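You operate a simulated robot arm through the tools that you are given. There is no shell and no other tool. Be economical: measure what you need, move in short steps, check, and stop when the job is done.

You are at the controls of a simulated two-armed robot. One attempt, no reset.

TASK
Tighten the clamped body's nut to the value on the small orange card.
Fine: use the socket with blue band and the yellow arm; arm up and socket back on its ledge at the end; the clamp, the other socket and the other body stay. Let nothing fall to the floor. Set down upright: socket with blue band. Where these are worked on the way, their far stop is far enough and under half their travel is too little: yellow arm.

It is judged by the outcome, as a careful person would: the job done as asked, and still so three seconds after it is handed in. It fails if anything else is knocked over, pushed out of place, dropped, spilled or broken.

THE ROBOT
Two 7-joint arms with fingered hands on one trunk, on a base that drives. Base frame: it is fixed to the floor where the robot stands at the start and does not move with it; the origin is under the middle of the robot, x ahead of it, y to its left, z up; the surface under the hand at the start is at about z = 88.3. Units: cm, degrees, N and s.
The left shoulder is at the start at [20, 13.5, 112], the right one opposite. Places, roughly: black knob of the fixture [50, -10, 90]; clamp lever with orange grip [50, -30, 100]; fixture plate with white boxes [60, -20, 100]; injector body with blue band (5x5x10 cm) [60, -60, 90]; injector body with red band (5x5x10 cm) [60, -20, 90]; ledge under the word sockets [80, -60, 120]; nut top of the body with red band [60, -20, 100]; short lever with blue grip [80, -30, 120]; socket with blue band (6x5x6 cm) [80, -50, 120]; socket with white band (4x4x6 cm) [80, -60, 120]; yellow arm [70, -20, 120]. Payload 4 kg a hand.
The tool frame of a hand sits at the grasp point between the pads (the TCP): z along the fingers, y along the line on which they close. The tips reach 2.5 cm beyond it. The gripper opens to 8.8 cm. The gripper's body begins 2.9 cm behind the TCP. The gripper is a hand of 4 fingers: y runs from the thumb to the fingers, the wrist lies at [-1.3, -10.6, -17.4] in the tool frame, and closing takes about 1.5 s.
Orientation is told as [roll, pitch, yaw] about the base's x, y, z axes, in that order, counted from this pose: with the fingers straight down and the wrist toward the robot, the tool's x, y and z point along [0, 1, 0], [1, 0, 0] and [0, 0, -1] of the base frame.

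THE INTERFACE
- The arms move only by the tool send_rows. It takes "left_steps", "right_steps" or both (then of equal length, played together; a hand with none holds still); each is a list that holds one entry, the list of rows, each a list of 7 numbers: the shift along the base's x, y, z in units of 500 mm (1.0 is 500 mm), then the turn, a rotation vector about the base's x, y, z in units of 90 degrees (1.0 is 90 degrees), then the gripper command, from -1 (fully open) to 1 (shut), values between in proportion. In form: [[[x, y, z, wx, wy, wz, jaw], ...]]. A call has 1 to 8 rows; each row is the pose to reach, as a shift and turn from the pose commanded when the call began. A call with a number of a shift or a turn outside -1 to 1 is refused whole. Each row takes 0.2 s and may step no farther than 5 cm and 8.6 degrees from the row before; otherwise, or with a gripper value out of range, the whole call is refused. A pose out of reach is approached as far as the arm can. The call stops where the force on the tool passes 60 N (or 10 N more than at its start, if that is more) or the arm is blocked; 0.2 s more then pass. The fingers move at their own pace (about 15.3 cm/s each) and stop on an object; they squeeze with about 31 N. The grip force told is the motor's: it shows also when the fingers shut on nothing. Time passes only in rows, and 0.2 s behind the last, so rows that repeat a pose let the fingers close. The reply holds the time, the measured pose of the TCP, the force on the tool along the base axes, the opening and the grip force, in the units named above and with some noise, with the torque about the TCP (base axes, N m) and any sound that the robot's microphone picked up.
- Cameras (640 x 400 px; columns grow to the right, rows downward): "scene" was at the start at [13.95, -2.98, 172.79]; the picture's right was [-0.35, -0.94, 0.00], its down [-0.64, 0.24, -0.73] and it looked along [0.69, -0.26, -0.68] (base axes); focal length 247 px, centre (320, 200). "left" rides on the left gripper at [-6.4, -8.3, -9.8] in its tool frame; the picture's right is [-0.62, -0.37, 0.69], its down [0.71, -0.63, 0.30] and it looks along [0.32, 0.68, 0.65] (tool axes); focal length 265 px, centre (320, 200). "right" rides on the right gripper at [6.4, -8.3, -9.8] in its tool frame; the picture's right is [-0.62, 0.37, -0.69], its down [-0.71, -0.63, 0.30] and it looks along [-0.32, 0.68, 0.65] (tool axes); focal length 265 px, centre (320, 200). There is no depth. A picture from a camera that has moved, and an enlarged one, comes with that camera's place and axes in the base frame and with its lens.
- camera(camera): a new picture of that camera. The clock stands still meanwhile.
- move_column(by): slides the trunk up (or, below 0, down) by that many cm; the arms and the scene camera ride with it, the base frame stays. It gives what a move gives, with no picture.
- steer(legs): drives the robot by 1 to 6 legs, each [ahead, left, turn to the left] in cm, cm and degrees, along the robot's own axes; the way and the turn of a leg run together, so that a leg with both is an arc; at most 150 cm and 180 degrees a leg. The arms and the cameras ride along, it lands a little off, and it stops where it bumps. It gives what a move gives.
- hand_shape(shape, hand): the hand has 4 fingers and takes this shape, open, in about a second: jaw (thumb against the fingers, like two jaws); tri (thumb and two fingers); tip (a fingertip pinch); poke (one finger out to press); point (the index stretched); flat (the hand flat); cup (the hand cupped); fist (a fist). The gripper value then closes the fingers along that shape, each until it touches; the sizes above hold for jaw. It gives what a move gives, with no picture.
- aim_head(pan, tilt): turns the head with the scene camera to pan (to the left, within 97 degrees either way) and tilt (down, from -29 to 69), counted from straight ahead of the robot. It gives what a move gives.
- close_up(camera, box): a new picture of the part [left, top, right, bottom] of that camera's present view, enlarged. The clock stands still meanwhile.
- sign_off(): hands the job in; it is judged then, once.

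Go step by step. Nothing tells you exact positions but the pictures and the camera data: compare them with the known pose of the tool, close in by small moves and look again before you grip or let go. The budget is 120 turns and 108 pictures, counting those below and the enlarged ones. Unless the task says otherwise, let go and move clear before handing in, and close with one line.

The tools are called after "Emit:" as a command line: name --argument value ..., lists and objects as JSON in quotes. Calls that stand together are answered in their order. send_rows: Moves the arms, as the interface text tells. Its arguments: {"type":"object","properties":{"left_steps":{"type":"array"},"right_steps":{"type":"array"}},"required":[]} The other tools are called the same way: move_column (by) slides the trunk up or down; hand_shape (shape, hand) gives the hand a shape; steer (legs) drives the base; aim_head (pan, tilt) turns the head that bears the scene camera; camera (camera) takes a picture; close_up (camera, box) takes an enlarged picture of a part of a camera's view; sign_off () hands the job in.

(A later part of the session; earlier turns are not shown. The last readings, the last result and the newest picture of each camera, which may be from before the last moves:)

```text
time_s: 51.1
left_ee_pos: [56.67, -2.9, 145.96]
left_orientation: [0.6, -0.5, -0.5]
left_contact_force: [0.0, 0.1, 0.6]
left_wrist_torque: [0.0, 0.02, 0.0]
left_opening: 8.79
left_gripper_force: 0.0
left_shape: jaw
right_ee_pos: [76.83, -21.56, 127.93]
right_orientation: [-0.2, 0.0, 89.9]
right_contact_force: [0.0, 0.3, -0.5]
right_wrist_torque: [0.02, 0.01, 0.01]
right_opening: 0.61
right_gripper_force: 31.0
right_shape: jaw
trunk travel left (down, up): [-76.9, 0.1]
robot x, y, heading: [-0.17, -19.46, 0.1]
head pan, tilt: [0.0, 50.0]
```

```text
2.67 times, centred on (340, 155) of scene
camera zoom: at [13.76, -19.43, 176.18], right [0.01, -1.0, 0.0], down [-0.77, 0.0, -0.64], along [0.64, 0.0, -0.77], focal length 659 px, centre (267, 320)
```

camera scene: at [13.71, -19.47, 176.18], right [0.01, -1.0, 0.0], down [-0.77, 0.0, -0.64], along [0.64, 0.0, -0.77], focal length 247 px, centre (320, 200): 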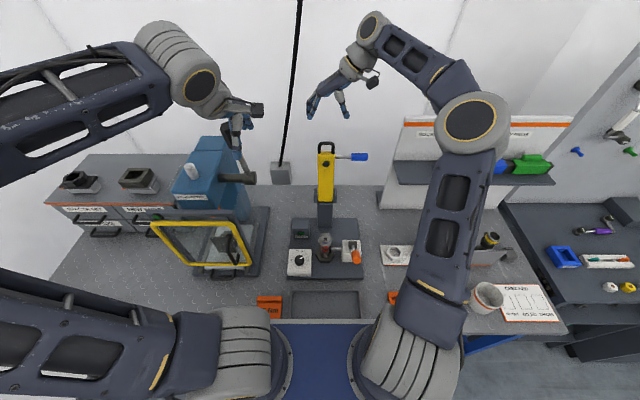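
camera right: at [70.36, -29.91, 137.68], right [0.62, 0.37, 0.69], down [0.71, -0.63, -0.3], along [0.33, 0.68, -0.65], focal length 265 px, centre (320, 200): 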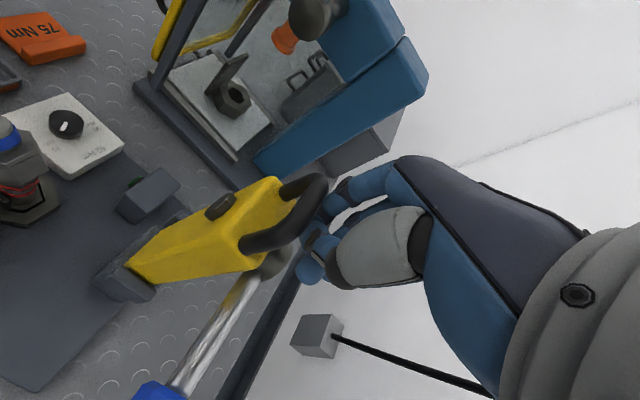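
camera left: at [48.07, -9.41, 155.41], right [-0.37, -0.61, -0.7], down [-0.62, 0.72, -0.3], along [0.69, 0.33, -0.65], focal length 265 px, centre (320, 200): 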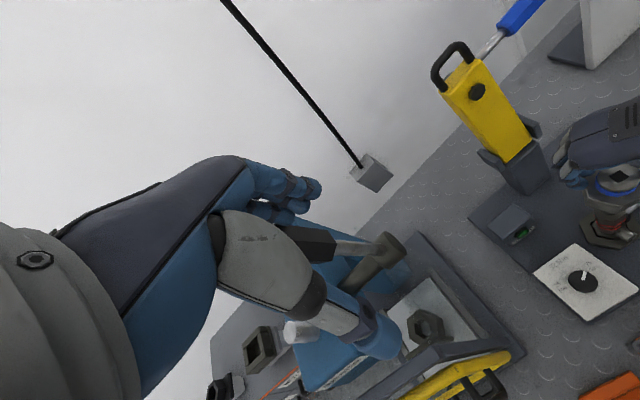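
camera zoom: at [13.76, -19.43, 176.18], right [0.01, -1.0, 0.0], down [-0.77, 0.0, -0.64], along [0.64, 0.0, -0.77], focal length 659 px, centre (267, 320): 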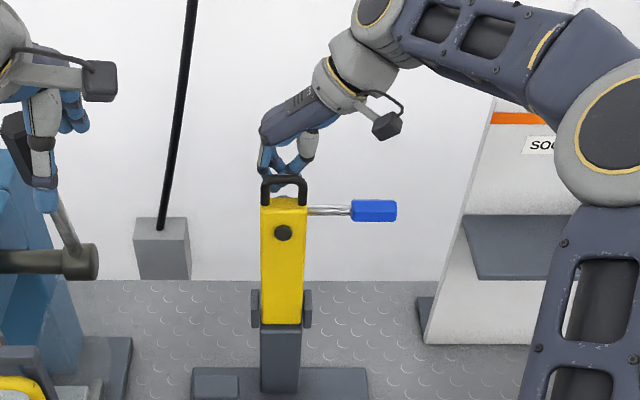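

My fingers closed just behind the loop and the arm leaned forward slightly — it moves freely. I'll keep the closed hand behind it and push along the arc, tilting with the arm.

Emit:
send_rows --right_steps '[[[-0.067, 0, -0.004, 0, -0.0889, 0, 1], [-0.132, 0, -0.017, 0, -0.178, 0, 1], [-0.195, 0, -0.039, 0, -0.267, 0, 1], [-0.254, 0, -0.069, 0, -0.356, 0, 1], [-0.308, 0, -0.108, 0, -0.444, 0, 1]]]'

Emit:
camera --camera "scene"

Emit:
camera --camera "right"

```text
time_s: 52.0
left_ee_pos: [56.61, -2.91, 145.93]
left_orientation: [0.6, -0.6, -0.5]
left_contact_force: [0.5, 0.2, 0.2]
left_wrist_torque: [-0.03, -0.01, 0.0]
left_opening: 8.76
left_gripper_force: 0.1
left_shape: jaw
right_ee_pos: [65.97, -20.9, 126.01]
right_orientation: [-27.3, -0.4, 90.4]
right_contact_force: [-12.7, 5.7, 30.5]
right_wrist_torque: [0.34, 0.23, 0.08]
right_opening: 0.69
right_gripper_force: 31.0
right_shape: jaw
trunk travel left (down, up): [-76.9, 0.1]
robot x, y, heading: [-0.17, -19.72, 0.3]
head pan, tilt: [0.0, 50.0]
stopped in row 4 (right hand): the force on the tool passed its limit at 64 N (the readings are from after the stop); the commanded pose is now the measured one
```

```text
40 pictures are left
camera scene: at [13.57, -19.35, 176.18], right [0.01, -1.0, 0.0], down [-0.77, 0.0, -0.64], along [0.64, 0.0, -0.77], focal length 247 px, centre (320, 200)
```

scene: 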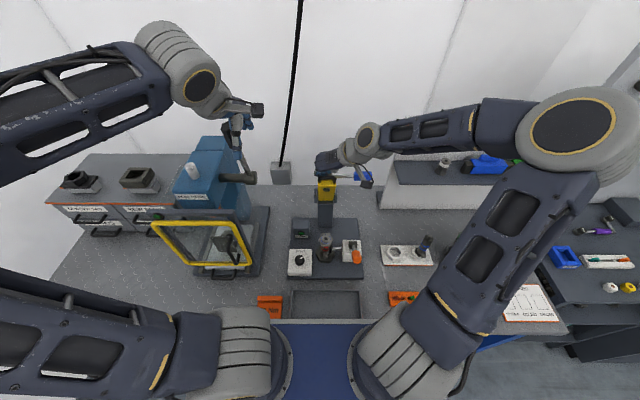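

```text
39 pictures are left
camera right: at [55.92, -29.36, 131.81], right [0.23, 0.36, 0.9], down [0.78, -0.63, 0.05], along [0.58, 0.69, -0.43], focal length 265 px, centre (320, 200)
```

right: 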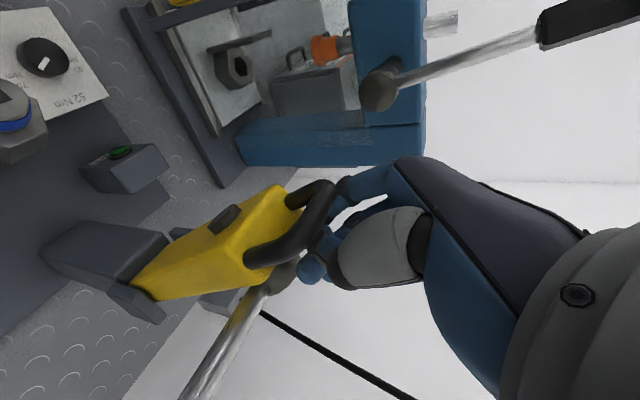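

The arm follows well; the force is radial, so my arc was too tight. I'll move outward about 1.2 cm and continue on a slightly larger radius.

Emit:
send_rows --right_steps '[[[-0.01, 0, 0.022, 0, 0, 0, 1], [-0.042, 0, 0.006, 0, -0.045, 0, 1], [-0.075, 0, -0.014, 0, -0.089, 0, 1], [-0.105, 0, -0.035, 0, -0.133, 0, 1], [-0.134, 0, -0.058, 0, -0.178, 0, 1], [-0.162, 0, -0.084, 0, -0.222, 0, 1], [-0.187, 0, -0.11, 0, -0.267, 0, 1]]]'

Emit:
camera --camera "scene"

Emit:
camera --camera "right"

```text
time_s: 53.6
left_ee_pos: [56.58, -2.93, 145.91]
left_orientation: [0.6, -0.5, -0.4]
left_contact_force: [0.0, -0.1, 0.3]
left_wrist_torque: [-0.01, 0.0, 0.02]
left_opening: 8.75
left_gripper_force: 0.1
left_shape: jaw
right_ee_pos: [59.32, -21.22, 120.45]
right_orientation: [-51.1, -0.2, 90.4]
right_contact_force: [0.2, -0.3, -0.2]
right_wrist_torque: [0.01, 0.01, 0.02]
right_opening: 0.53
right_gripper_force: 30.2
right_shape: jaw
right hand out of reach, approached as far as the arm can: row 6, 7
trunk travel left (down, up): [-76.9, 0.1]
robot x, y, heading: [-0.32, -19.67, 0.2]
head pan, tilt: [0.0, 50.0]
```

```text
38 pictures are left
camera scene: at [13.71, -19.41, 176.18], right [0.01, -1.0, 0.0], down [-0.77, 0.0, -0.64], along [0.64, 0.0, -0.77], focal length 247 px, centre (320, 200)
```

scene: 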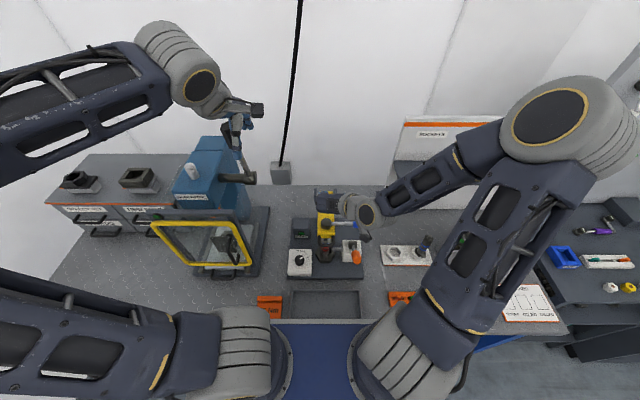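

```text
37 pictures are left
camera right: at [47.77, -29.65, 121.59], right [-0.15, 0.36, 0.92], down [0.69, -0.63, 0.36], along [0.71, 0.69, -0.16], focal length 265 px, centre (320, 200)
```

right: 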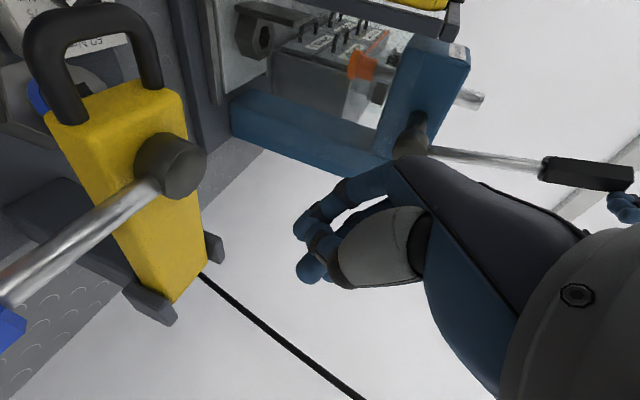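

The arm has moved ahead of my hand on its own. I'll look closely at where it rests.

Emit:
close_up --camera "scene" --box '[280, 180, 380, 270]'

Emit:
close_up --camera "left" --box '[500, 50, 640, 330]'

```text
4.44 times, centred on (330, 225) of scene
camera zoom: at [13.71, -19.41, 176.18], right [0.01, -1.0, 0.0], down [-0.77, 0.0, -0.64], along [0.64, 0.0, -0.77], focal length 1098 px, centre (276, 89)
```

zoom: 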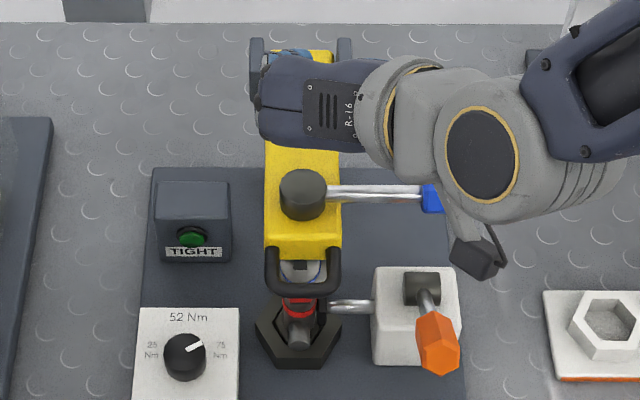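

```text
1.43 times, centred on (570, 190) of left
camera zoom: at [48.03, -9.39, 155.42], right [-0.37, -0.61, -0.7], down [-0.62, 0.72, -0.3], along [0.69, 0.33, -0.65], focal length 379 px, centre (-37, 214)
```

zoom: 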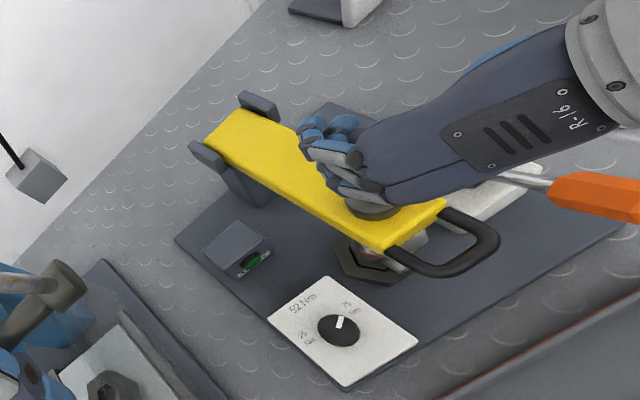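

The arm lies down over the socket with the lever hub on top and lever pointing to -y. I'll lift the hand, straighten it, then press the arm gently to its stop.

Emit:
send_rows --right_steps '[[[0.0, 0, 0.06, 0, 0.08, 0, 1], [0.0, 0, 0.11, 0, 0.16, 0, 1], [0, 0, 0.14, 0, 0.24, 0, 1], [0, 0, 0.15, 0, 0.32, 0, 1], [0, 0, 0.15, 0, 0.4, 0, 1], [0, 0, 0.15, 0, 0.48, 0, 1], [0, 0, 0.15, 0, 0.56, 0, 1]]]'

Emit:
send_rows --right_steps '[[[0, 0, 0, 0, 0, -0.09, 1], [0, 0, 0, 0, 0, -0.18, 1], [0, 0, 0, 0, 0, -0.27, 1], [0, 0, 0, 0, 0, -0.36, 1], [0, 0, 0, 0, 0, -0.45, 1], [0, 0, 0, 0, 0, -0.54, 1]]]'

Emit:
camera --camera "right"

Emit:
close_up --camera "scene" --box '[280, 160, 400, 270]'

```text
time_s: 55.2
left_ee_pos: [56.55, -2.89, 145.84]
left_orientation: [0.5, -0.5, -0.4]
left_contact_force: [-0.6, 0.3, -0.3]
left_wrist_torque: [0.01, 0.02, 0.02]
left_opening: 8.8
left_gripper_force: 0.0
left_shape: jaw
right_ee_pos: [59.4, -21.2, 127.85]
right_orientation: [-0.5, -0.4, 90.1]
right_contact_force: [0.2, 0.2, 0.1]
right_wrist_torque: [-0.02, -0.03, -0.02]
right_opening: 0.5
right_gripper_force: 31.2
right_shape: jaw
trunk travel left (down, up): [-76.9, 0.1]
robot x, y, heading: [0.07, -19.27, 0.5]
head pan, tilt: [0.0, 50.0]
```

```text
time_s: 56.6
left_ee_pos: [56.62, -3.02, 145.89]
left_orientation: [0.6, -0.4, -0.5]
left_contact_force: [-1.0, 0.4, -0.6]
left_wrist_torque: [0.0, -0.01, -0.02]
left_opening: 8.8
left_gripper_force: 0.0
left_shape: jaw
right_ee_pos: [59.56, -21.21, 127.81]
right_orientation: [-0.6, -0.3, 41.2]
right_contact_force: [1.0, 0.2, 0.7]
right_wrist_torque: [0.01, 0.0, 0.02]
right_opening: 0.49
right_gripper_force: 31.3
right_shape: jaw
trunk travel left (down, up): [-76.9, 0.1]
robot x, y, heading: [-0.09, -19.14, 0.5]
head pan, tilt: [0.0, 50.0]
```

```text
34 pictures are left
camera right: at [48.9, -21.81, 137.49], right [0.68, -0.22, 0.7], down [0.0, -0.95, -0.3], along [0.73, 0.2, -0.65], focal length 265 px, centre (320, 200)
```

right: 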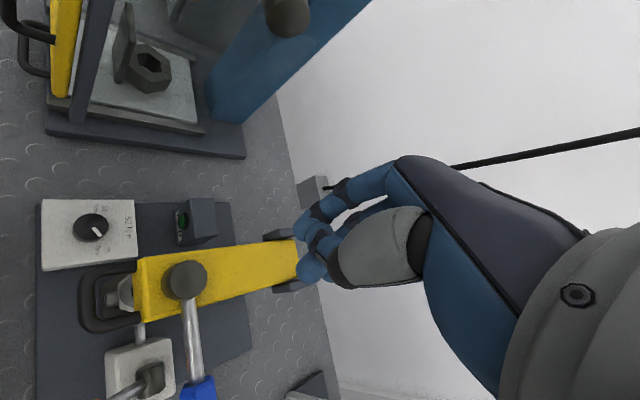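

```text
3.64 times, centred on (340, 215) of scene
camera zoom: at [13.76, -19.45, 176.17], right [0.01, -1.0, 0.0], down [-0.77, 0.0, -0.64], along [0.64, 0.0, -0.77], focal length 898 px, centre (247, 146)
```

zoom: 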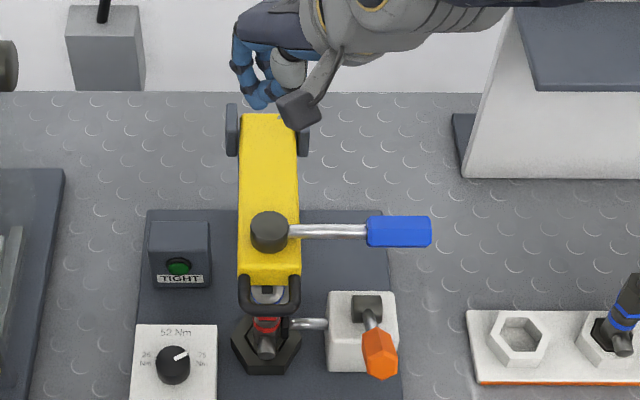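

Hub centre is at about [58.2, -21.2, 111], right over the nut, and the lever's blue grip at [58.3, -32.7, 111]. I'll press the arm down gently to make sure it is at its stop.

Emit:
send_rows --right_steps '[[[0.04, 0, -0.06, 0, 0, 0, 1], [0.09, 0, -0.14, 0, 0, 0, 1], [0.09, 0, -0.22, 0, 0, 0, 1], [0.09, 0, -0.27, 0, 0, 0, 1], [0.09, 0, -0.3, 0, 0, 0, 1], [0.09, 0, -0.32, 0, 0, 0, 1]]]'

```text
time_s: 58.0
left_ee_pos: [56.54, -2.73, 145.78]
left_orientation: [0.6, -0.4, -0.5]
left_contact_force: [0.1, 0.0, 1.3]
left_wrist_torque: [0.01, 0.0, -0.01]
left_opening: 8.79
left_gripper_force: 0.0
left_shape: jaw
right_ee_pos: [63.88, -21.24, 111.92]
right_orientation: [-0.6, -0.4, 41.5]
right_contact_force: [0.4, 0.4, 0.2]
right_wrist_torque: [0.01, 0.01, 0.01]
right_opening: 0.47
right_gripper_force: 31.5
right_shape: jaw
trunk travel left (down, up): [-76.9, 0.1]
robot x, y, heading: [0.04, -19.46, 0.2]
head pan, tilt: [0.0, 50.0]
```

Emit:
send_rows --right_steps '[[[0, 0, -0.01, 0, 0, 0, 1], [0, 0, -0.02, 0, 0, 0, 1], [0, 0, -0.03, 0, 0, 0, 1], [0, 0, -0.04, 0, 0, 0, 1], [0, 0, -0.05, 0, 0, 0, 1]]]'

Emit:
close_up --camera "scene" --box '[280, 160, 400, 270]'

```text
time_s: 58.8
left_ee_pos: [56.49, -2.86, 145.78]
left_orientation: [0.6, -0.4, -0.5]
left_contact_force: [-0.1, -0.6, 0.6]
left_wrist_torque: [0.0, -0.02, 0.01]
left_opening: 8.82
left_gripper_force: 0.1
left_shape: jaw
right_ee_pos: [64.52, -20.69, 111.21]
right_orientation: [-1.3, -1.8, 41.7]
right_contact_force: [-3.3, 1.1, 29.1]
right_wrist_torque: [0.04, 0.19, 0.02]
right_opening: 0.6
right_gripper_force: 30.9
right_shape: jaw
trunk travel left (down, up): [-76.9, 0.1]
robot x, y, heading: [-0.11, -19.54, 0.5]
head pan, tilt: [0.0, 50.0]
stopped in row 4 (right hand): the force on the tool passed its limit at 65 N (the readings are from after the stop); the commanded pose is now the measured one
```

```text
3.64 times, centred on (340, 215) of scene
camera zoom: at [13.63, -19.39, 176.18], right [0.01, -1.0, 0.0], down [-0.77, 0.0, -0.64], along [0.64, 0.0, -0.77], focal length 898 px, centre (247, 146)
```

zoom: 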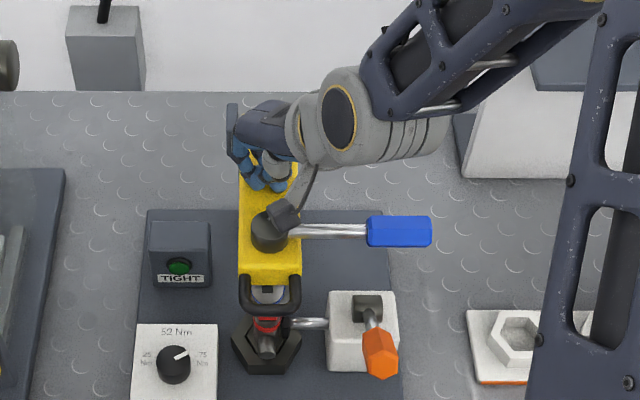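

The arm is firmly on its stop. Now I'll move the closed hand to the far side of the blue lever grip and pull it clockwise toward the robot.

Emit:
send_rows --right_steps '[[[0, 0, 0.09, 0, 0, 0, 1], [0, 0, 0.18, 0, 0, 0, 1], [-0.01, -0.08, 0.22, 0, 0, 0, 1], [-0.02, -0.16, 0.22, 0, 0, 0, 1], [-0.02, -0.25, 0.22, 0, 0, 0, 1], [-0.02, -0.25, 0.14, 0, 0, 0, 1], [-0.02, -0.25, 0.06, 0, 0, 0, 1], [-0.02, -0.25, 0.014, 0, 0, 0, 1]]]'

Emit:
camera --camera "right"

Emit:
close_up --camera "scene" --box '[280, 160, 400, 270]'

```text
time_s: 60.6
left_ee_pos: [56.67, -2.87, 145.83]
left_orientation: [0.6, -0.4, -0.5]
left_contact_force: [-0.2, 0.4, -0.2]
left_wrist_torque: [-0.02, -0.02, -0.01]
left_opening: 8.77
left_gripper_force: 0.1
left_shape: jaw
right_ee_pos: [63.27, -33.37, 111.27]
right_orientation: [-1.1, -1.4, 41.5]
right_contact_force: [-0.3, -0.1, 0.0]
right_wrist_torque: [0.0, -0.01, -0.01]
right_opening: 0.44
right_gripper_force: 30.9
right_shape: jaw
trunk travel left (down, up): [-76.9, 0.1]
robot x, y, heading: [-0.55, -19.39, 0.2]
head pan, tilt: [0.0, 50.0]
```

```text
31 pictures are left
camera right: at [52.53, -34.26, 120.74], right [0.66, -0.22, 0.71], down [0.01, -0.95, -0.31], along [0.75, 0.21, -0.63], focal length 265 px, centre (320, 200)
```

right: 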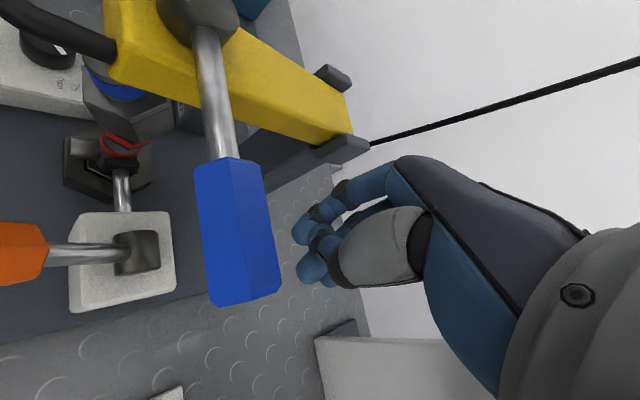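

```text
3.64 times, centred on (340, 215) of scene
camera zoom: at [13.73, -19.41, 176.18], right [0.01, -1.0, 0.0], down [-0.77, 0.0, -0.64], along [0.64, 0.0, -0.77], focal length 898 px, centre (247, 146)
```

zoom: 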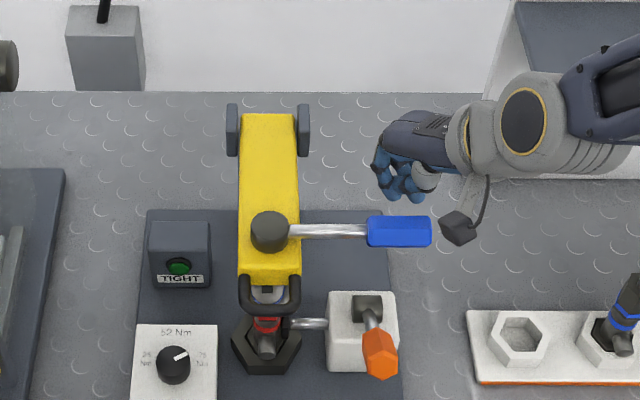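

Fist is correctly placed. Pulling the lever clockwise about 40° now.

Emit:
send_rows --right_steps '[[[-0.045, 0.009, 0, 0, 0, 0, 1], [-0.066, 0.007, 0, 0, 0, 0, 1], [-0.086, 0.007, 0, 0, 0, 0, 1], [-0.107, 0.007, 0, 0, 0, 0, 1], [-0.127, 0.007, 0, 0, 0, 0, 1], [-0.147, 0.011, 0, 0, 0, 0, 1], [-0.167, 0.015, 0, 0, 0, 0, 1], [-0.187, 0.022, 0, 0, 0, 0, 1]]]'

Emit:
close_up --camera "scene" --box '[280, 160, 400, 270]'

```text
time_s: 62.4
left_ee_pos: [56.62, -2.91, 145.76]
left_orientation: [0.6, -0.4, -0.5]
left_contact_force: [-0.1, 0.2, 0.1]
left_wrist_torque: [-0.01, 0.01, 0.01]
left_opening: 8.79
left_gripper_force: 0.0
left_shape: jaw
right_ee_pos: [54.18, -32.27, 111.69]
right_orientation: [-1.1, -1.4, 41.7]
right_contact_force: [2.7, -1.9, 0.2]
right_wrist_torque: [-0.02, -0.03, -0.06]
right_opening: 0.44
right_gripper_force: 30.7
right_shape: jaw
trunk travel left (down, up): [-76.9, 0.1]
robot x, y, heading: [-0.27, -19.3, 0.4]
head pan, tilt: [0.0, 50.0]
```

```text
3.64 times, centred on (340, 215) of scene
camera zoom: at [13.76, -19.42, 176.17], right [0.01, -1.0, 0.0], down [-0.77, 0.0, -0.64], along [0.64, 0.0, -0.77], focal length 898 px, centre (247, 146)
```

zoom: 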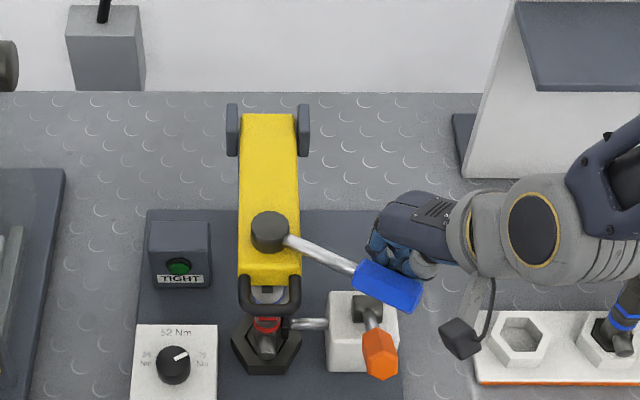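

The lever turns with only a few newtons. Continuing toward 90°.

Emit:
send_rows --right_steps '[[[-0.02, 0.01, 0, 0, 0, 0, 1], [-0.038, 0.02, 0, 0, 0, 0, 1], [-0.055, 0.032, 0, 0, 0, 0, 1], [-0.071, 0.044, 0, 0, 0, 0, 1], [-0.086, 0.058, 0, 0, 0, 0, 1], [-0.1, 0.073, 0, 0, 0, 0, 1], [-0.112, 0.09, 0, 0, 0, 0, 1], [-0.122, 0.108, 0, 0, 0, 0, 1]]]'

Emit:
close_up --camera "scene" --box '[280, 160, 400, 270]'

```text
time_s: 64.2
left_ee_pos: [56.56, -3.06, 145.93]
left_orientation: [0.7, -0.3, -0.5]
left_contact_force: [-0.2, -0.5, -0.3]
left_wrist_torque: [0.05, -0.01, -0.01]
left_opening: 8.79
left_gripper_force: 0.0
left_shape: jaw
right_ee_pos: [54.05, -27.43, 111.34]
right_orientation: [-1.2, -1.3, 41.6]
right_contact_force: [3.2, -4.1, 1.1]
right_wrist_torque: [0.04, 0.02, -0.03]
right_opening: 0.45
right_gripper_force: 31.0
right_shape: jaw
right hand out of reach, approached as far as the arm can: row 2, 3, 4, 5, 6, 7, 8
trunk travel left (down, up): [-76.9, 0.1]
robot x, y, heading: [0.05, -19.52, 0.1]
head pan, tilt: [0.0, 50.0]
```

```text
3.64 times, centred on (340, 215) of scene
camera zoom: at [13.74, -19.48, 176.17], right [0.01, -1.0, 0.0], down [-0.77, 0.0, -0.64], along [0.64, 0.0, -0.77], focal length 898 px, centre (247, 146)
```

zoom: 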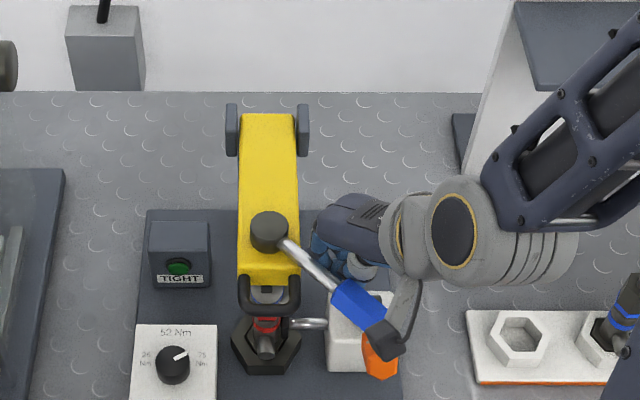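

The right arm is too folded to pull further. I'll lift the hand clear, back the base 18 cm, and resume.

Emit:
send_rows --right_steps '[[[0.01, -0.01, 0.06, 0, 0, 0, 1], [0.01, -0.01, 0.15, 0, 0, 0, 1], [0.01, -0.01, 0.24, 0, 0, 0, 1]]]'

Emit:
steer --legs '[[-18, 0, 0]]'

Emit:
send_rows --right_steps '[[[0.08, 0, 0, 0, 0, 0, 1], [0.16, 0, 0, 0, 0, 0, 1], [0.24, 0, 0, 0, 0, 0, 1], [0.32, 0, 0, 0, 0, 0, 1], [0.38, 0, 0, 0, 0, 0, 1]]]'

Emit:
camera --camera "right"

Emit:
camera --camera "scene"

```text
time_s: 65.0
left_ee_pos: [56.63, -2.76, 145.89]
left_orientation: [0.6, -0.4, -0.4]
left_contact_force: [0.4, 0.3, -0.4]
left_wrist_torque: [0.01, 0.01, 0.03]
left_opening: 8.77
left_gripper_force: 0.0
left_shape: jaw
right_ee_pos: [54.74, -28.58, 123.13]
right_orientation: [-1.0, -1.2, 41.6]
right_contact_force: [-0.3, 1.4, 0.0]
right_wrist_torque: [-0.01, 0.0, -0.01]
right_opening: 0.44
right_gripper_force: 30.8
right_shape: jaw
trunk travel left (down, up): [-76.9, 0.1]
robot x, y, heading: [-0.11, -19.18, 0.4]
head pan, tilt: [0.0, 50.0]
```

```text
time_s: 66.5
left_ee_pos: [38.49, -3.09, 145.83]
left_orientation: [0.6, -0.4, -0.6]
left_contact_force: [0.4, -0.1, 0.6]
left_wrist_torque: [0.01, 0.02, -0.01]
left_opening: 8.78
left_gripper_force: 0.1
left_shape: jaw
right_ee_pos: [36.52, -28.85, 123.05]
right_orientation: [-1.0, -1.4, 41.4]
right_contact_force: [0.1, 0.3, -0.7]
right_wrist_torque: [0.01, 0.01, -0.01]
right_opening: 0.45
right_gripper_force: 31.0
right_shape: jaw
trunk travel left (down, up): [-76.9, 0.1]
robot x, y, heading: [-18.51, -19.43, 0.6]
head pan, tilt: [0.0, 50.0]
```

```text
time_s: 67.8
left_ee_pos: [38.49, -3.19, 145.85]
left_orientation: [0.6, -0.4, -0.6]
left_contact_force: [1.0, -0.3, 0.3]
left_wrist_torque: [-0.01, -0.02, 0.0]
left_opening: 8.81
left_gripper_force: 0.0
left_shape: jaw
right_ee_pos: [55.57, -28.63, 123.5]
right_orientation: [-1.2, -1.5, 41.4]
right_contact_force: [-0.7, 0.2, -0.3]
right_wrist_torque: [-0.02, 0.0, 0.02]
right_opening: 0.43
right_gripper_force: 31.3
right_shape: jaw
trunk travel left (down, up): [-76.9, 0.1]
robot x, y, heading: [-18.4, -19.52, 0.7]
head pan, tilt: [0.0, 50.0]
```

```text
27 pictures are left
camera right: at [44.74, -29.49, 132.96], right [0.67, -0.22, 0.71], down [0.01, -0.95, -0.31], along [0.75, 0.21, -0.63], focal length 265 px, centre (320, 200)
```

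right: 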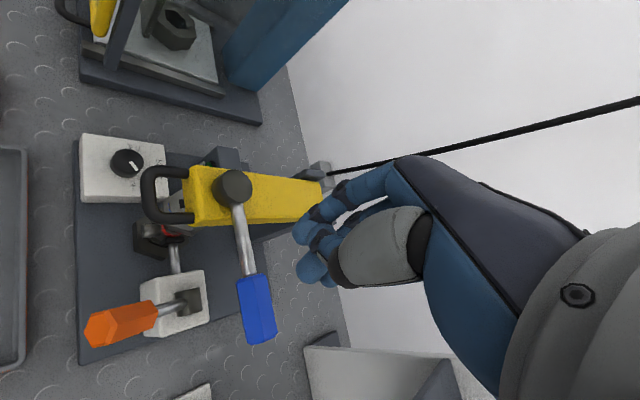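

```text
26 pictures are left
camera scene: at [-4.47, -19.53, 176.18], right [0.0, -1.0, 0.0], down [-0.77, 0.0, -0.64], along [0.64, 0.0, -0.77], focal length 247 px, centre (320, 200)
```

scene: 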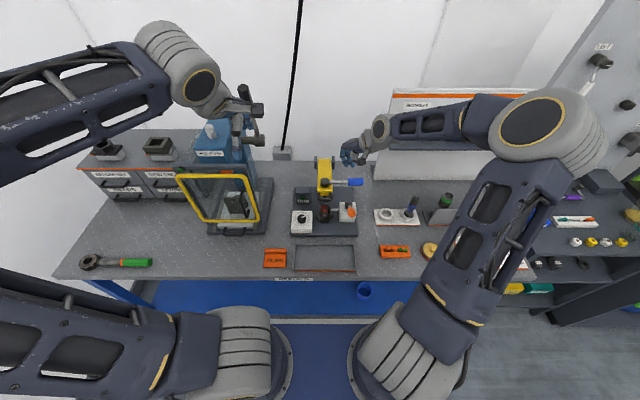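

The lever is sprung and returned to -y, so it's a ratchet-type stroke lever. I'll set the fist behind it again and make a full stroke now that the arm has room.

Emit:
send_rows --right_steps '[[[0.08, -0.04, 0, 0, 0, 0, 1], [0.154, -0.092, 0, 0, 0, 0, 1], [0.154, -0.092, -0.08, 0, 0, 0, 1], [0.154, -0.092, -0.16, 0, 0, 0, 1], [0.154, -0.092, -0.24, 0, 0, 0, 1]]]'

Emit:
send_rows --right_steps '[[[-0.045, 0.009, 0, 0, 0, 0, 1], [-0.086, 0.007, 0, 0, 0, 0, 1], [-0.127, 0.007, 0, 0, 0, 0, 1], [-0.167, 0.015, 0, 0, 0, 0, 1], [-0.206, 0.031, 0, 0, 0, 0, 1], [-0.241, 0.053, 0, 0, 0, 0, 1], [-0.272, 0.079, 0, 0, 0, 0, 1], [-0.298, 0.111, 0, 0, 0, 0, 1]]]'

Emit:
close_up --camera "scene" --box '[270, 140, 390, 240]'

```text
time_s: 69.0
left_ee_pos: [38.52, -3.05, 145.86]
left_orientation: [0.5, -0.4, -0.6]
left_contact_force: [1.3, 0.2, -0.4]
left_wrist_torque: [0.01, -0.03, -0.03]
left_opening: 8.79
left_gripper_force: 0.1
left_shape: jaw
right_ee_pos: [63.5, -33.62, 111.02]
right_orientation: [-1.2, -1.4, 41.4]
right_contact_force: [-0.1, -0.6, -0.1]
right_wrist_torque: [0.03, 0.01, 0.01]
right_opening: 0.43
right_gripper_force: 30.8
right_shape: jaw
trunk travel left (down, up): [-76.9, 0.1]
robot x, y, heading: [-18.04, -19.78, 0.0]
head pan, tilt: [0.0, 50.0]
```

```text
time_s: 70.8
left_ee_pos: [38.56, -3.32, 145.84]
left_orientation: [0.7, -0.4, -0.7]
left_contact_force: [-0.2, -0.4, 0.3]
left_wrist_torque: [0.0, 0.0, 0.03]
left_opening: 8.78
left_gripper_force: 0.1
left_shape: jaw
right_ee_pos: [50.0, -30.08, 111.43]
right_orientation: [-2.5, -2.3, 39.4]
right_contact_force: [16.4, -12.5, -2.7]
right_wrist_torque: [-0.03, 0.03, -0.54]
right_opening: 0.45
right_gripper_force: 30.4
right_shape: jaw
trunk travel left (down, up): [-76.9, 0.1]
robot x, y, heading: [-18.33, -19.33, 0.2]
head pan, tilt: [0.0, 50.0]
stopped in row 8 (right hand): the force on the tool passed its limit at 69 N (the readings are from after the stop); the commanded pose is now the measured one
```

```text
4.00 times, centred on (330, 190) of scene
camera zoom: at [-4.28, -19.68, 176.15], right [0.0, -1.0, 0.0], down [-0.77, 0.0, -0.64], along [0.64, 0.0, -0.77], focal length 988 px, centre (280, 240)
```

zoom: 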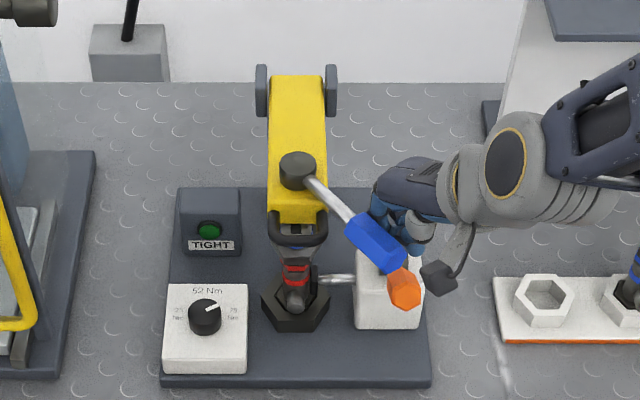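

The lever hit its end at about 55°; the lamp is still dull. I'll pump another stroke: let it return, then push again.

Emit:
send_rows --right_steps '[[[0.092, -0.05, 0, 0, 0, 0, 1], [0.178, -0.058, 0, 0, 0, 0, 1], [0.24, -0.062, 0, 0, 0, 0, 1], [0.24, -0.062, 0, 0, 0, 0, 1], [0.178, -0.058, 0, 0, 0, 0, 1], [0.098, -0.05, 0, 0, 0, 0, 1], [0.036, -0.022, 0, 0, 0, 0, 1], [0, 0.002, 0, 0, 0, 0, 1]]]'

Emit:
close_up --camera "scene" --box '[270, 140, 390, 240]'

```text
refused: row 1 steps farther than a row can; nothing moved
```

```text
4.00 times, centred on (330, 190) of scene
camera zoom: at [-4.28, -19.68, 176.15], right [0.0, -1.0, 0.0], down [-0.77, 0.0, -0.64], along [0.64, 0.0, -0.77], focal length 988 px, centre (280, 240)
```

zoom: 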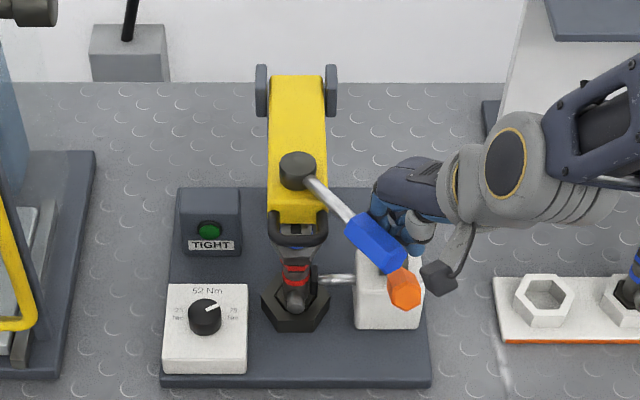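

Emit:
send_rows --right_steps '[[[0.08, -0.04, 0, 0, 0, 0, 1], [0.166, -0.058, 0, 0, 0, 0, 1], [0.24, -0.062, 0, 0, 0, 0, 1], [0.24, -0.062, 0, 0, 0, 0, 1], [0.17, -0.058, 0, 0, 0, 0, 1], [0.095, -0.05, 0, 0, 0, 0, 1], [0.036, -0.022, 0, 0, 0, 0, 1], [0, 0.002, 0, 0, 0, 0, 1]]]'

Emit:
close_up --camera "scene" --box '[270, 140, 390, 240]'

```text
time_s: 72.5
left_ee_pos: [38.6, -3.27, 145.77]
left_orientation: [0.6, -0.5, -0.7]
left_contact_force: [0.5, 0.5, 0.3]
left_wrist_torque: [-0.01, -0.03, 0.03]
left_opening: 8.8
left_gripper_force: 0.0
left_shape: jaw
right_ee_pos: [49.87, -30.0, 111.56]
right_orientation: [-2.5, -2.3, 39.3]
right_contact_force: [18.8, -14.4, 0.0]
right_wrist_torque: [0.01, -0.03, -0.52]
right_opening: 0.45
right_gripper_force: 31.4
right_shape: jaw
trunk travel left (down, up): [-76.9, 0.1]
robot x, y, heading: [-18.48, -19.69, 0.0]
head pan, tilt: [0.0, 50.0]
```

```text
4.00 times, centred on (330, 190) of scene
camera zoom: at [-4.3, -19.67, 176.16], right [0.0, -1.0, 0.0], down [-0.77, 0.0, -0.64], along [0.64, 0.0, -0.77], focal length 988 px, centre (280, 240)
```

zoom: 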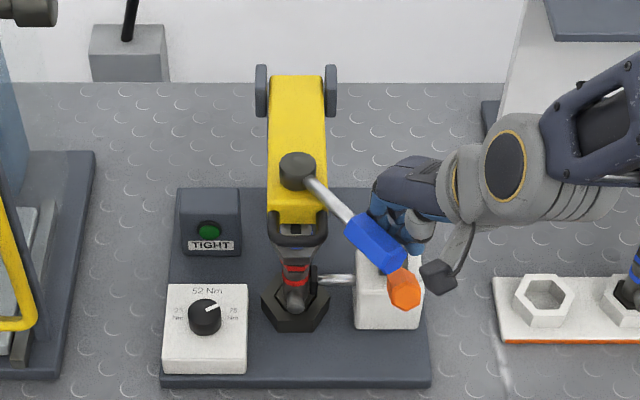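

No lamp yet. I'll push a bit further from here to see whether this is the stop or just rising nut torque.

Emit:
send_rows --right_steps '[[[-0.006, 0.008, 0, 0, 0, 0, 1], [-0.012, 0.016, 0, 0, 0, 0, 1], [-0.018, 0.024, 0, 0, 0, 0, 1], [-0.024, 0.032, 0, 0, 0, 0, 1]]]'

Emit:
send_rows --right_steps '[[[0.08, -0.04, 0, 0, 0, 0, 1], [0.166, -0.058, 0, 0, 0, 0, 1], [0.24, -0.062, 0, 0, 0, 0, 1], [0.24, -0.062, 0, 0, 0, 0, 1], [0.17, -0.058, 0, 0, 0, 0, 1], [0.095, -0.05, 0, 0, 0, 0, 1], [0.036, -0.022, 0, 0, 0, 0, 1], [0, 0.002, 0, 0, 0, 0, 1]]]'

Emit:
close_up --camera "scene" --box '[270, 140, 390, 240]'

```text
time_s: 73.3
left_ee_pos: [38.58, -3.35, 145.91]
left_orientation: [0.7, -0.3, -0.7]
left_contact_force: [0.7, -0.1, 0.0]
left_wrist_torque: [0.02, 0.05, -0.03]
left_opening: 8.77
left_gripper_force: 0.2
left_shape: jaw
right_ee_pos: [49.98, -30.03, 111.73]
right_orientation: [-3.3, -2.6, 38.0]
right_contact_force: [14.5, -13.4, -2.3]
right_wrist_torque: [-0.09, -0.01, -0.44]
right_opening: 0.42
right_gripper_force: 31.0
right_shape: jaw
trunk travel left (down, up): [-76.9, 0.1]
robot x, y, heading: [-18.1, -19.5, 0.1]
head pan, tilt: [0.0, 50.0]
stopped in row 3 (right hand): the force on the tool passed its limit at 62 N (the readings are from after the stop); the commanded pose is now the measured one
```

```text
time_s: 75.1
left_ee_pos: [38.71, -3.48, 145.89]
left_orientation: [0.6, -0.4, -0.7]
left_contact_force: [-0.2, 0.1, 0.8]
left_wrist_torque: [-0.02, 0.0, 0.01]
left_opening: 8.78
left_gripper_force: 0.0
left_shape: jaw
right_ee_pos: [49.91, -30.0, 111.79]
right_orientation: [-3.3, -2.7, 38.0]
right_contact_force: [22.9, -17.9, -0.4]
right_wrist_torque: [-0.06, -0.03, -0.64]
right_opening: 0.43
right_gripper_force: 31.0
right_shape: jaw
trunk travel left (down, up): [-76.9, 0.1]
robot x, y, heading: [-17.73, -20.08, 0.0]
head pan, tilt: [0.0, 50.0]
```

```text
4.00 times, centred on (330, 190) of scene
camera zoom: at [-4.24, -19.74, 176.16], right [0.0, -1.0, 0.0], down [-0.77, 0.0, -0.64], along [0.64, 0.0, -0.77], focal length 988 px, centre (280, 240)
```

zoom: 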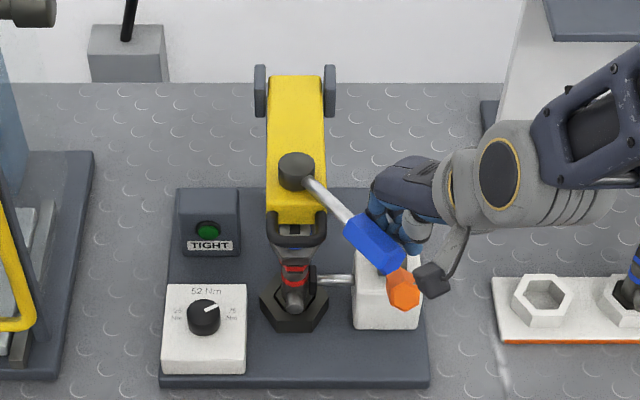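

Fixed stop at about 50°. I'll return the stroke and check that the lever springs back, and look at the lamp close up.

Emit:
send_rows --right_steps '[[[0.08, -0.04, 0, 0, 0, 0, 1], [0.166, -0.058, 0, 0, 0, 0, 1], [0.25, -0.062, 0, 0, 0, 0, 1]]]'

Emit:
close_up --camera "scene" --box '[295, 160, 365, 220]'

```text
time_s: 75.9
left_ee_pos: [38.61, -3.34, 145.81]
left_orientation: [0.6, -0.4, -0.7]
left_contact_force: [0.3, 0.0, 0.2]
left_wrist_torque: [0.01, -0.02, -0.01]
left_opening: 8.78
left_gripper_force: 0.0
left_shape: jaw
right_ee_pos: [62.06, -32.42, 111.65]
right_orientation: [-2.9, -2.5, 38.6]
right_contact_force: [-0.1, -0.6, 0.4]
right_wrist_torque: [0.0, -0.01, 0.0]
right_opening: 0.35
right_gripper_force: 31.2
right_shape: jaw
trunk travel left (down, up): [-76.9, 0.1]
robot x, y, heading: [-18.41, -19.72, -0.1]
head pan, tilt: [0.0, 50.0]
```

```text
6.67 times, centred on (330, 190) of scene
camera zoom: at [-4.42, -19.62, 176.18], right [0.0, -1.0, 0.0], down [-0.77, 0.0, -0.64], along [0.64, 0.0, -0.77], focal length 1647 px, centre (253, 267)
```

zoom: 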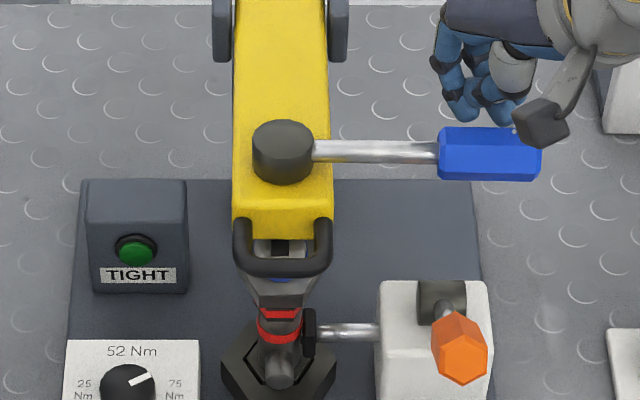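

The lever springs back fully. Through the loop I can see something dark at the socket's top; I need to check whether the drive is actually engaged in the socket.

Emit:
close_up --camera "scene" --box '[318, 178, 354, 214]'

Emit:
camera --camera "right"

```text
11.11 times, centred on (336, 196) of scene
camera zoom: at [-4.42, -19.62, 176.18], right [0.0, -1.0, 0.0], down [-0.77, 0.0, -0.64], along [0.64, 0.0, -0.77], focal length 2745 px, centre (142, 244)
```

zoom: 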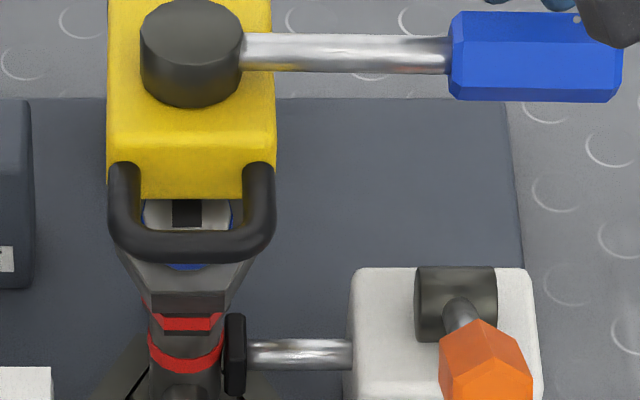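

```text
19 pictures are left
camera right: at [50.93, -32.58, 120.84], right [0.63, -0.24, 0.74], down [-0.03, -0.96, -0.29], along [0.78, 0.16, -0.61], focal length 265 px, centre (320, 200)
```

right: 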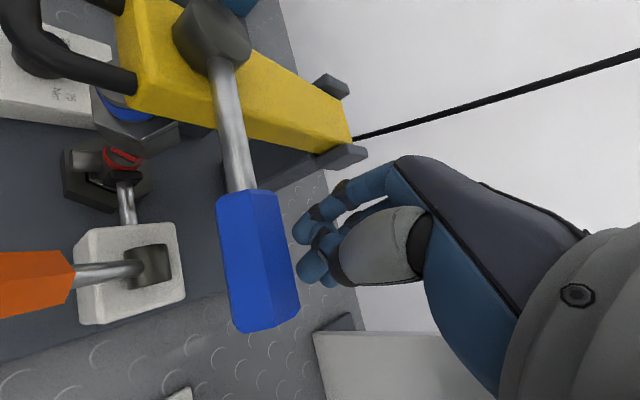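

The arm sits right over the socket, drive axis above it. The job may simply need more strokes, so I'll pump a few more and watch the lamp.

Emit:
send_rows --right_steps '[[[-0.08, 0.0, 0, 0, 0, 0, 1], [-0.155, 0.012, 0, 0, 0, 0, 1], [-0.21, 0.04, 0, 0, 0, 0, 1], [-0.25, 0.068, 0, 0, 0, 0, 1], [-0.21, 0.04, 0, 0, 0, 0, 1], [-0.145, 0.012, 0, 0, 0, 0, 1], [-0.07, 0, 0, 0, 0, 0, 1], [0.01, 0, 0, 0, 0, 0, 1]]]'

Emit:
send_rows --right_steps '[[[-0.08, 0.0, 0, 0, 0, 0, 1], [-0.155, 0.012, 0, 0, 0, 0, 1], [-0.21, 0.04, 0, 0, 0, 0, 1], [-0.25, 0.068, 0, 0, 0, 0, 1], [-0.21, 0.04, 0, 0, 0, 0, 1], [-0.145, 0.012, 0, 0, 0, 0, 1], [-0.07, 0, 0, 0, 0, 0, 1], [0, 0, 0, 0, 0, 0, 1]]]'

Emit:
close_up --camera "scene" --box '[295, 160, 365, 220]'

```text
time_s: 77.7
left_ee_pos: [38.55, -3.31, 145.9]
left_orientation: [0.6, -0.4, -0.7]
left_contact_force: [0.3, -0.1, 0.0]
left_wrist_torque: [0.06, -0.03, -0.01]
left_opening: 8.76
left_gripper_force: 0.1
left_shape: jaw
right_ee_pos: [62.6, -32.89, 111.65]
right_orientation: [-3.0, -2.4, 38.6]
right_contact_force: [-0.5, 0.0, 0.2]
right_wrist_torque: [-0.01, 0.03, 0.04]
right_opening: 0.38
right_gripper_force: 30.9
right_shape: jaw
trunk travel left (down, up): [-76.9, 0.1]
robot x, y, heading: [-18.47, -19.59, 0.2]
head pan, tilt: [0.0, 50.0]
```

```text
time_s: 79.5
left_ee_pos: [38.51, -3.42, 145.91]
left_orientation: [0.7, -0.5, -0.8]
left_contact_force: [-0.4, -0.2, 0.0]
left_wrist_torque: [0.04, 0.02, 0.0]
left_opening: 8.79
left_gripper_force: 0.2
left_shape: jaw
right_ee_pos: [62.71, -32.59, 111.85]
right_orientation: [-2.9, -2.4, 38.6]
right_contact_force: [-0.5, -0.9, 0.4]
right_wrist_torque: [0.0, -0.01, 0.0]
right_opening: 0.36
right_gripper_force: 31.0
right_shape: jaw
trunk travel left (down, up): [-76.9, 0.1]
robot x, y, heading: [-18.17, -19.66, 0.0]
head pan, tilt: [0.0, 50.0]
```

```text
6.67 times, centred on (330, 190) of scene
camera zoom: at [-4.41, -19.63, 176.18], right [0.0, -1.0, 0.0], down [-0.77, 0.0, -0.64], along [0.64, 0.0, -0.77], focal length 1647 px, centre (253, 267)
```

zoom: 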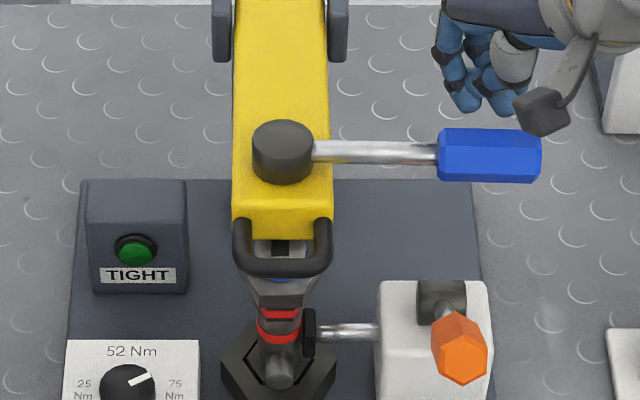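

No lamp after six strokes, so I want a side-on look at the drive/socket gap. I'll retract the right hand and use its camera from the front, low down.

Emit:
send_rows --right_steps '[[[0.01, 0, 0.09, 0, 0, 0, 1], [0.01, 0, 0.18, 0, 0, 0, 1], [0, 0, 0.27, 0, 0, 0, 1], [-0.09, 0.03, 0.28, 0, 0, 0, 1], [-0.18, 0.06, 0.28, 0, 0, 0, 1], [-0.27, 0.09, 0.28, 0, 0, 0, 1], [-0.35, 0.12, 0.28, 0, 0, 0, 1], [-0.4, 0.15, 0.28, 0, 0, 0, 1]]]'

Emit:
send_rows --right_steps '[[[0, 0, -0.04, 0, -0.09, 0, 1], [0, 0, -0.1, 0, -0.18, 0, 1], [0, 0, -0.17, 0, -0.27, 0, 1], [0, 0, -0.24, 0, -0.36, 0, 1], [0, 0, -0.31, 0, -0.42, 0, 1], [0, 0, -0.37, 0, -0.42, 0, 1]]]'

Emit:
camera --camera "right"

```text
time_s: 81.3
left_ee_pos: [38.63, -3.27, 145.8]
left_orientation: [0.5, -0.4, -0.7]
left_contact_force: [-0.5, -0.3, -0.1]
left_wrist_torque: [0.0, 0.02, 0.03]
left_opening: 8.78
left_gripper_force: 0.0
left_shape: jaw
right_ee_pos: [42.54, -25.06, 125.77]
right_orientation: [-3.0, -2.3, 38.5]
right_contact_force: [0.2, 0.0, 0.5]
right_wrist_torque: [0.0, 0.01, 0.01]
right_opening: 0.36
right_gripper_force: 31.3
right_shape: jaw
trunk travel left (down, up): [-76.9, 0.1]
robot x, y, heading: [-18.53, -19.5, -0.0]
head pan, tilt: [0.0, 50.0]
```

```text
time_s: 82.7
left_ee_pos: [38.5, -3.31, 145.87]
left_orientation: [0.6, -0.4, -0.7]
left_contact_force: [-0.1, -0.3, -0.2]
left_wrist_torque: [0.0, -0.04, -0.02]
left_opening: 8.79
left_gripper_force: 0.1
left_shape: jaw
right_ee_pos: [42.69, -24.87, 107.41]
right_orientation: [-29.4, -30.8, 46.4]
right_contact_force: [-0.2, 0.4, -0.1]
right_wrist_torque: [0.01, 0.02, 0.03]
right_opening: 0.4
right_gripper_force: 30.7
right_shape: jaw
right hand out of reach, approached as far as the arm can: row 3, 4
trunk travel left (down, up): [-76.9, 0.1]
robot x, y, heading: [-18.44, -19.41, -0.1]
head pan, tilt: [0.0, 50.0]
```

```text
17 pictures are left
camera right: at [28.29, -25.07, 107.63], right [0.04, -0.25, 0.97], down [0.16, -0.96, -0.25], along [0.99, 0.16, 0.0], focal length 265 px, centre (320, 200)
```

right: 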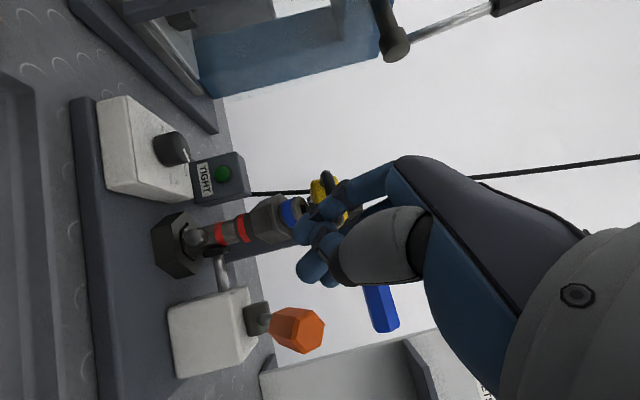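

This is a good low view, but the fingers cover the junction. I'll shift the hand 4 cm to -y and zoom.

Emit:
send_rows --right_steps '[[[0, -0.045, 0, 0, 0, 0, 1], [0, -0.09, 0, 0, 0, 0, 1]]]'

Emit:
close_up --camera "right" --box '[190, 110, 390, 250]'

```text
time_s: 83.3
left_ee_pos: [38.53, -3.32, 145.83]
left_orientation: [0.6, -0.4, -0.7]
left_contact_force: [0.0, 0.2, -0.2]
left_wrist_torque: [-0.04, 0.01, -0.02]
left_opening: 8.8
left_gripper_force: 0.1
left_shape: jaw
right_ee_pos: [42.7, -29.51, 107.3]
right_orientation: [-29.4, -30.8, 46.6]
right_contact_force: [0.0, 0.7, -0.7]
right_wrist_torque: [0.01, -0.05, 0.01]
right_opening: 0.38
right_gripper_force: 31.1
right_shape: jaw
trunk travel left (down, up): [-76.9, 0.1]
robot x, y, heading: [-18.1, -19.5, 0.2]
head pan, tilt: [0.0, 50.0]
```

```text
2.86 times, centred on (290, 180) of right
camera zoom: at [28.4, -29.56, 107.7], right [0.04, -0.25, 0.97], down [0.16, -0.96, -0.25], along [0.99, 0.16, 0.0], focal length 758 px, centre (406, 257)
```

zoom: 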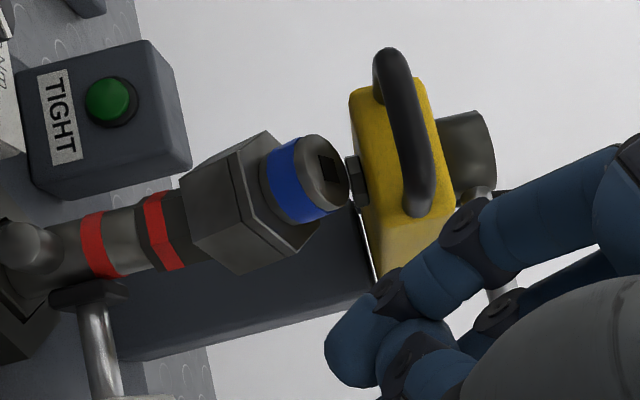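

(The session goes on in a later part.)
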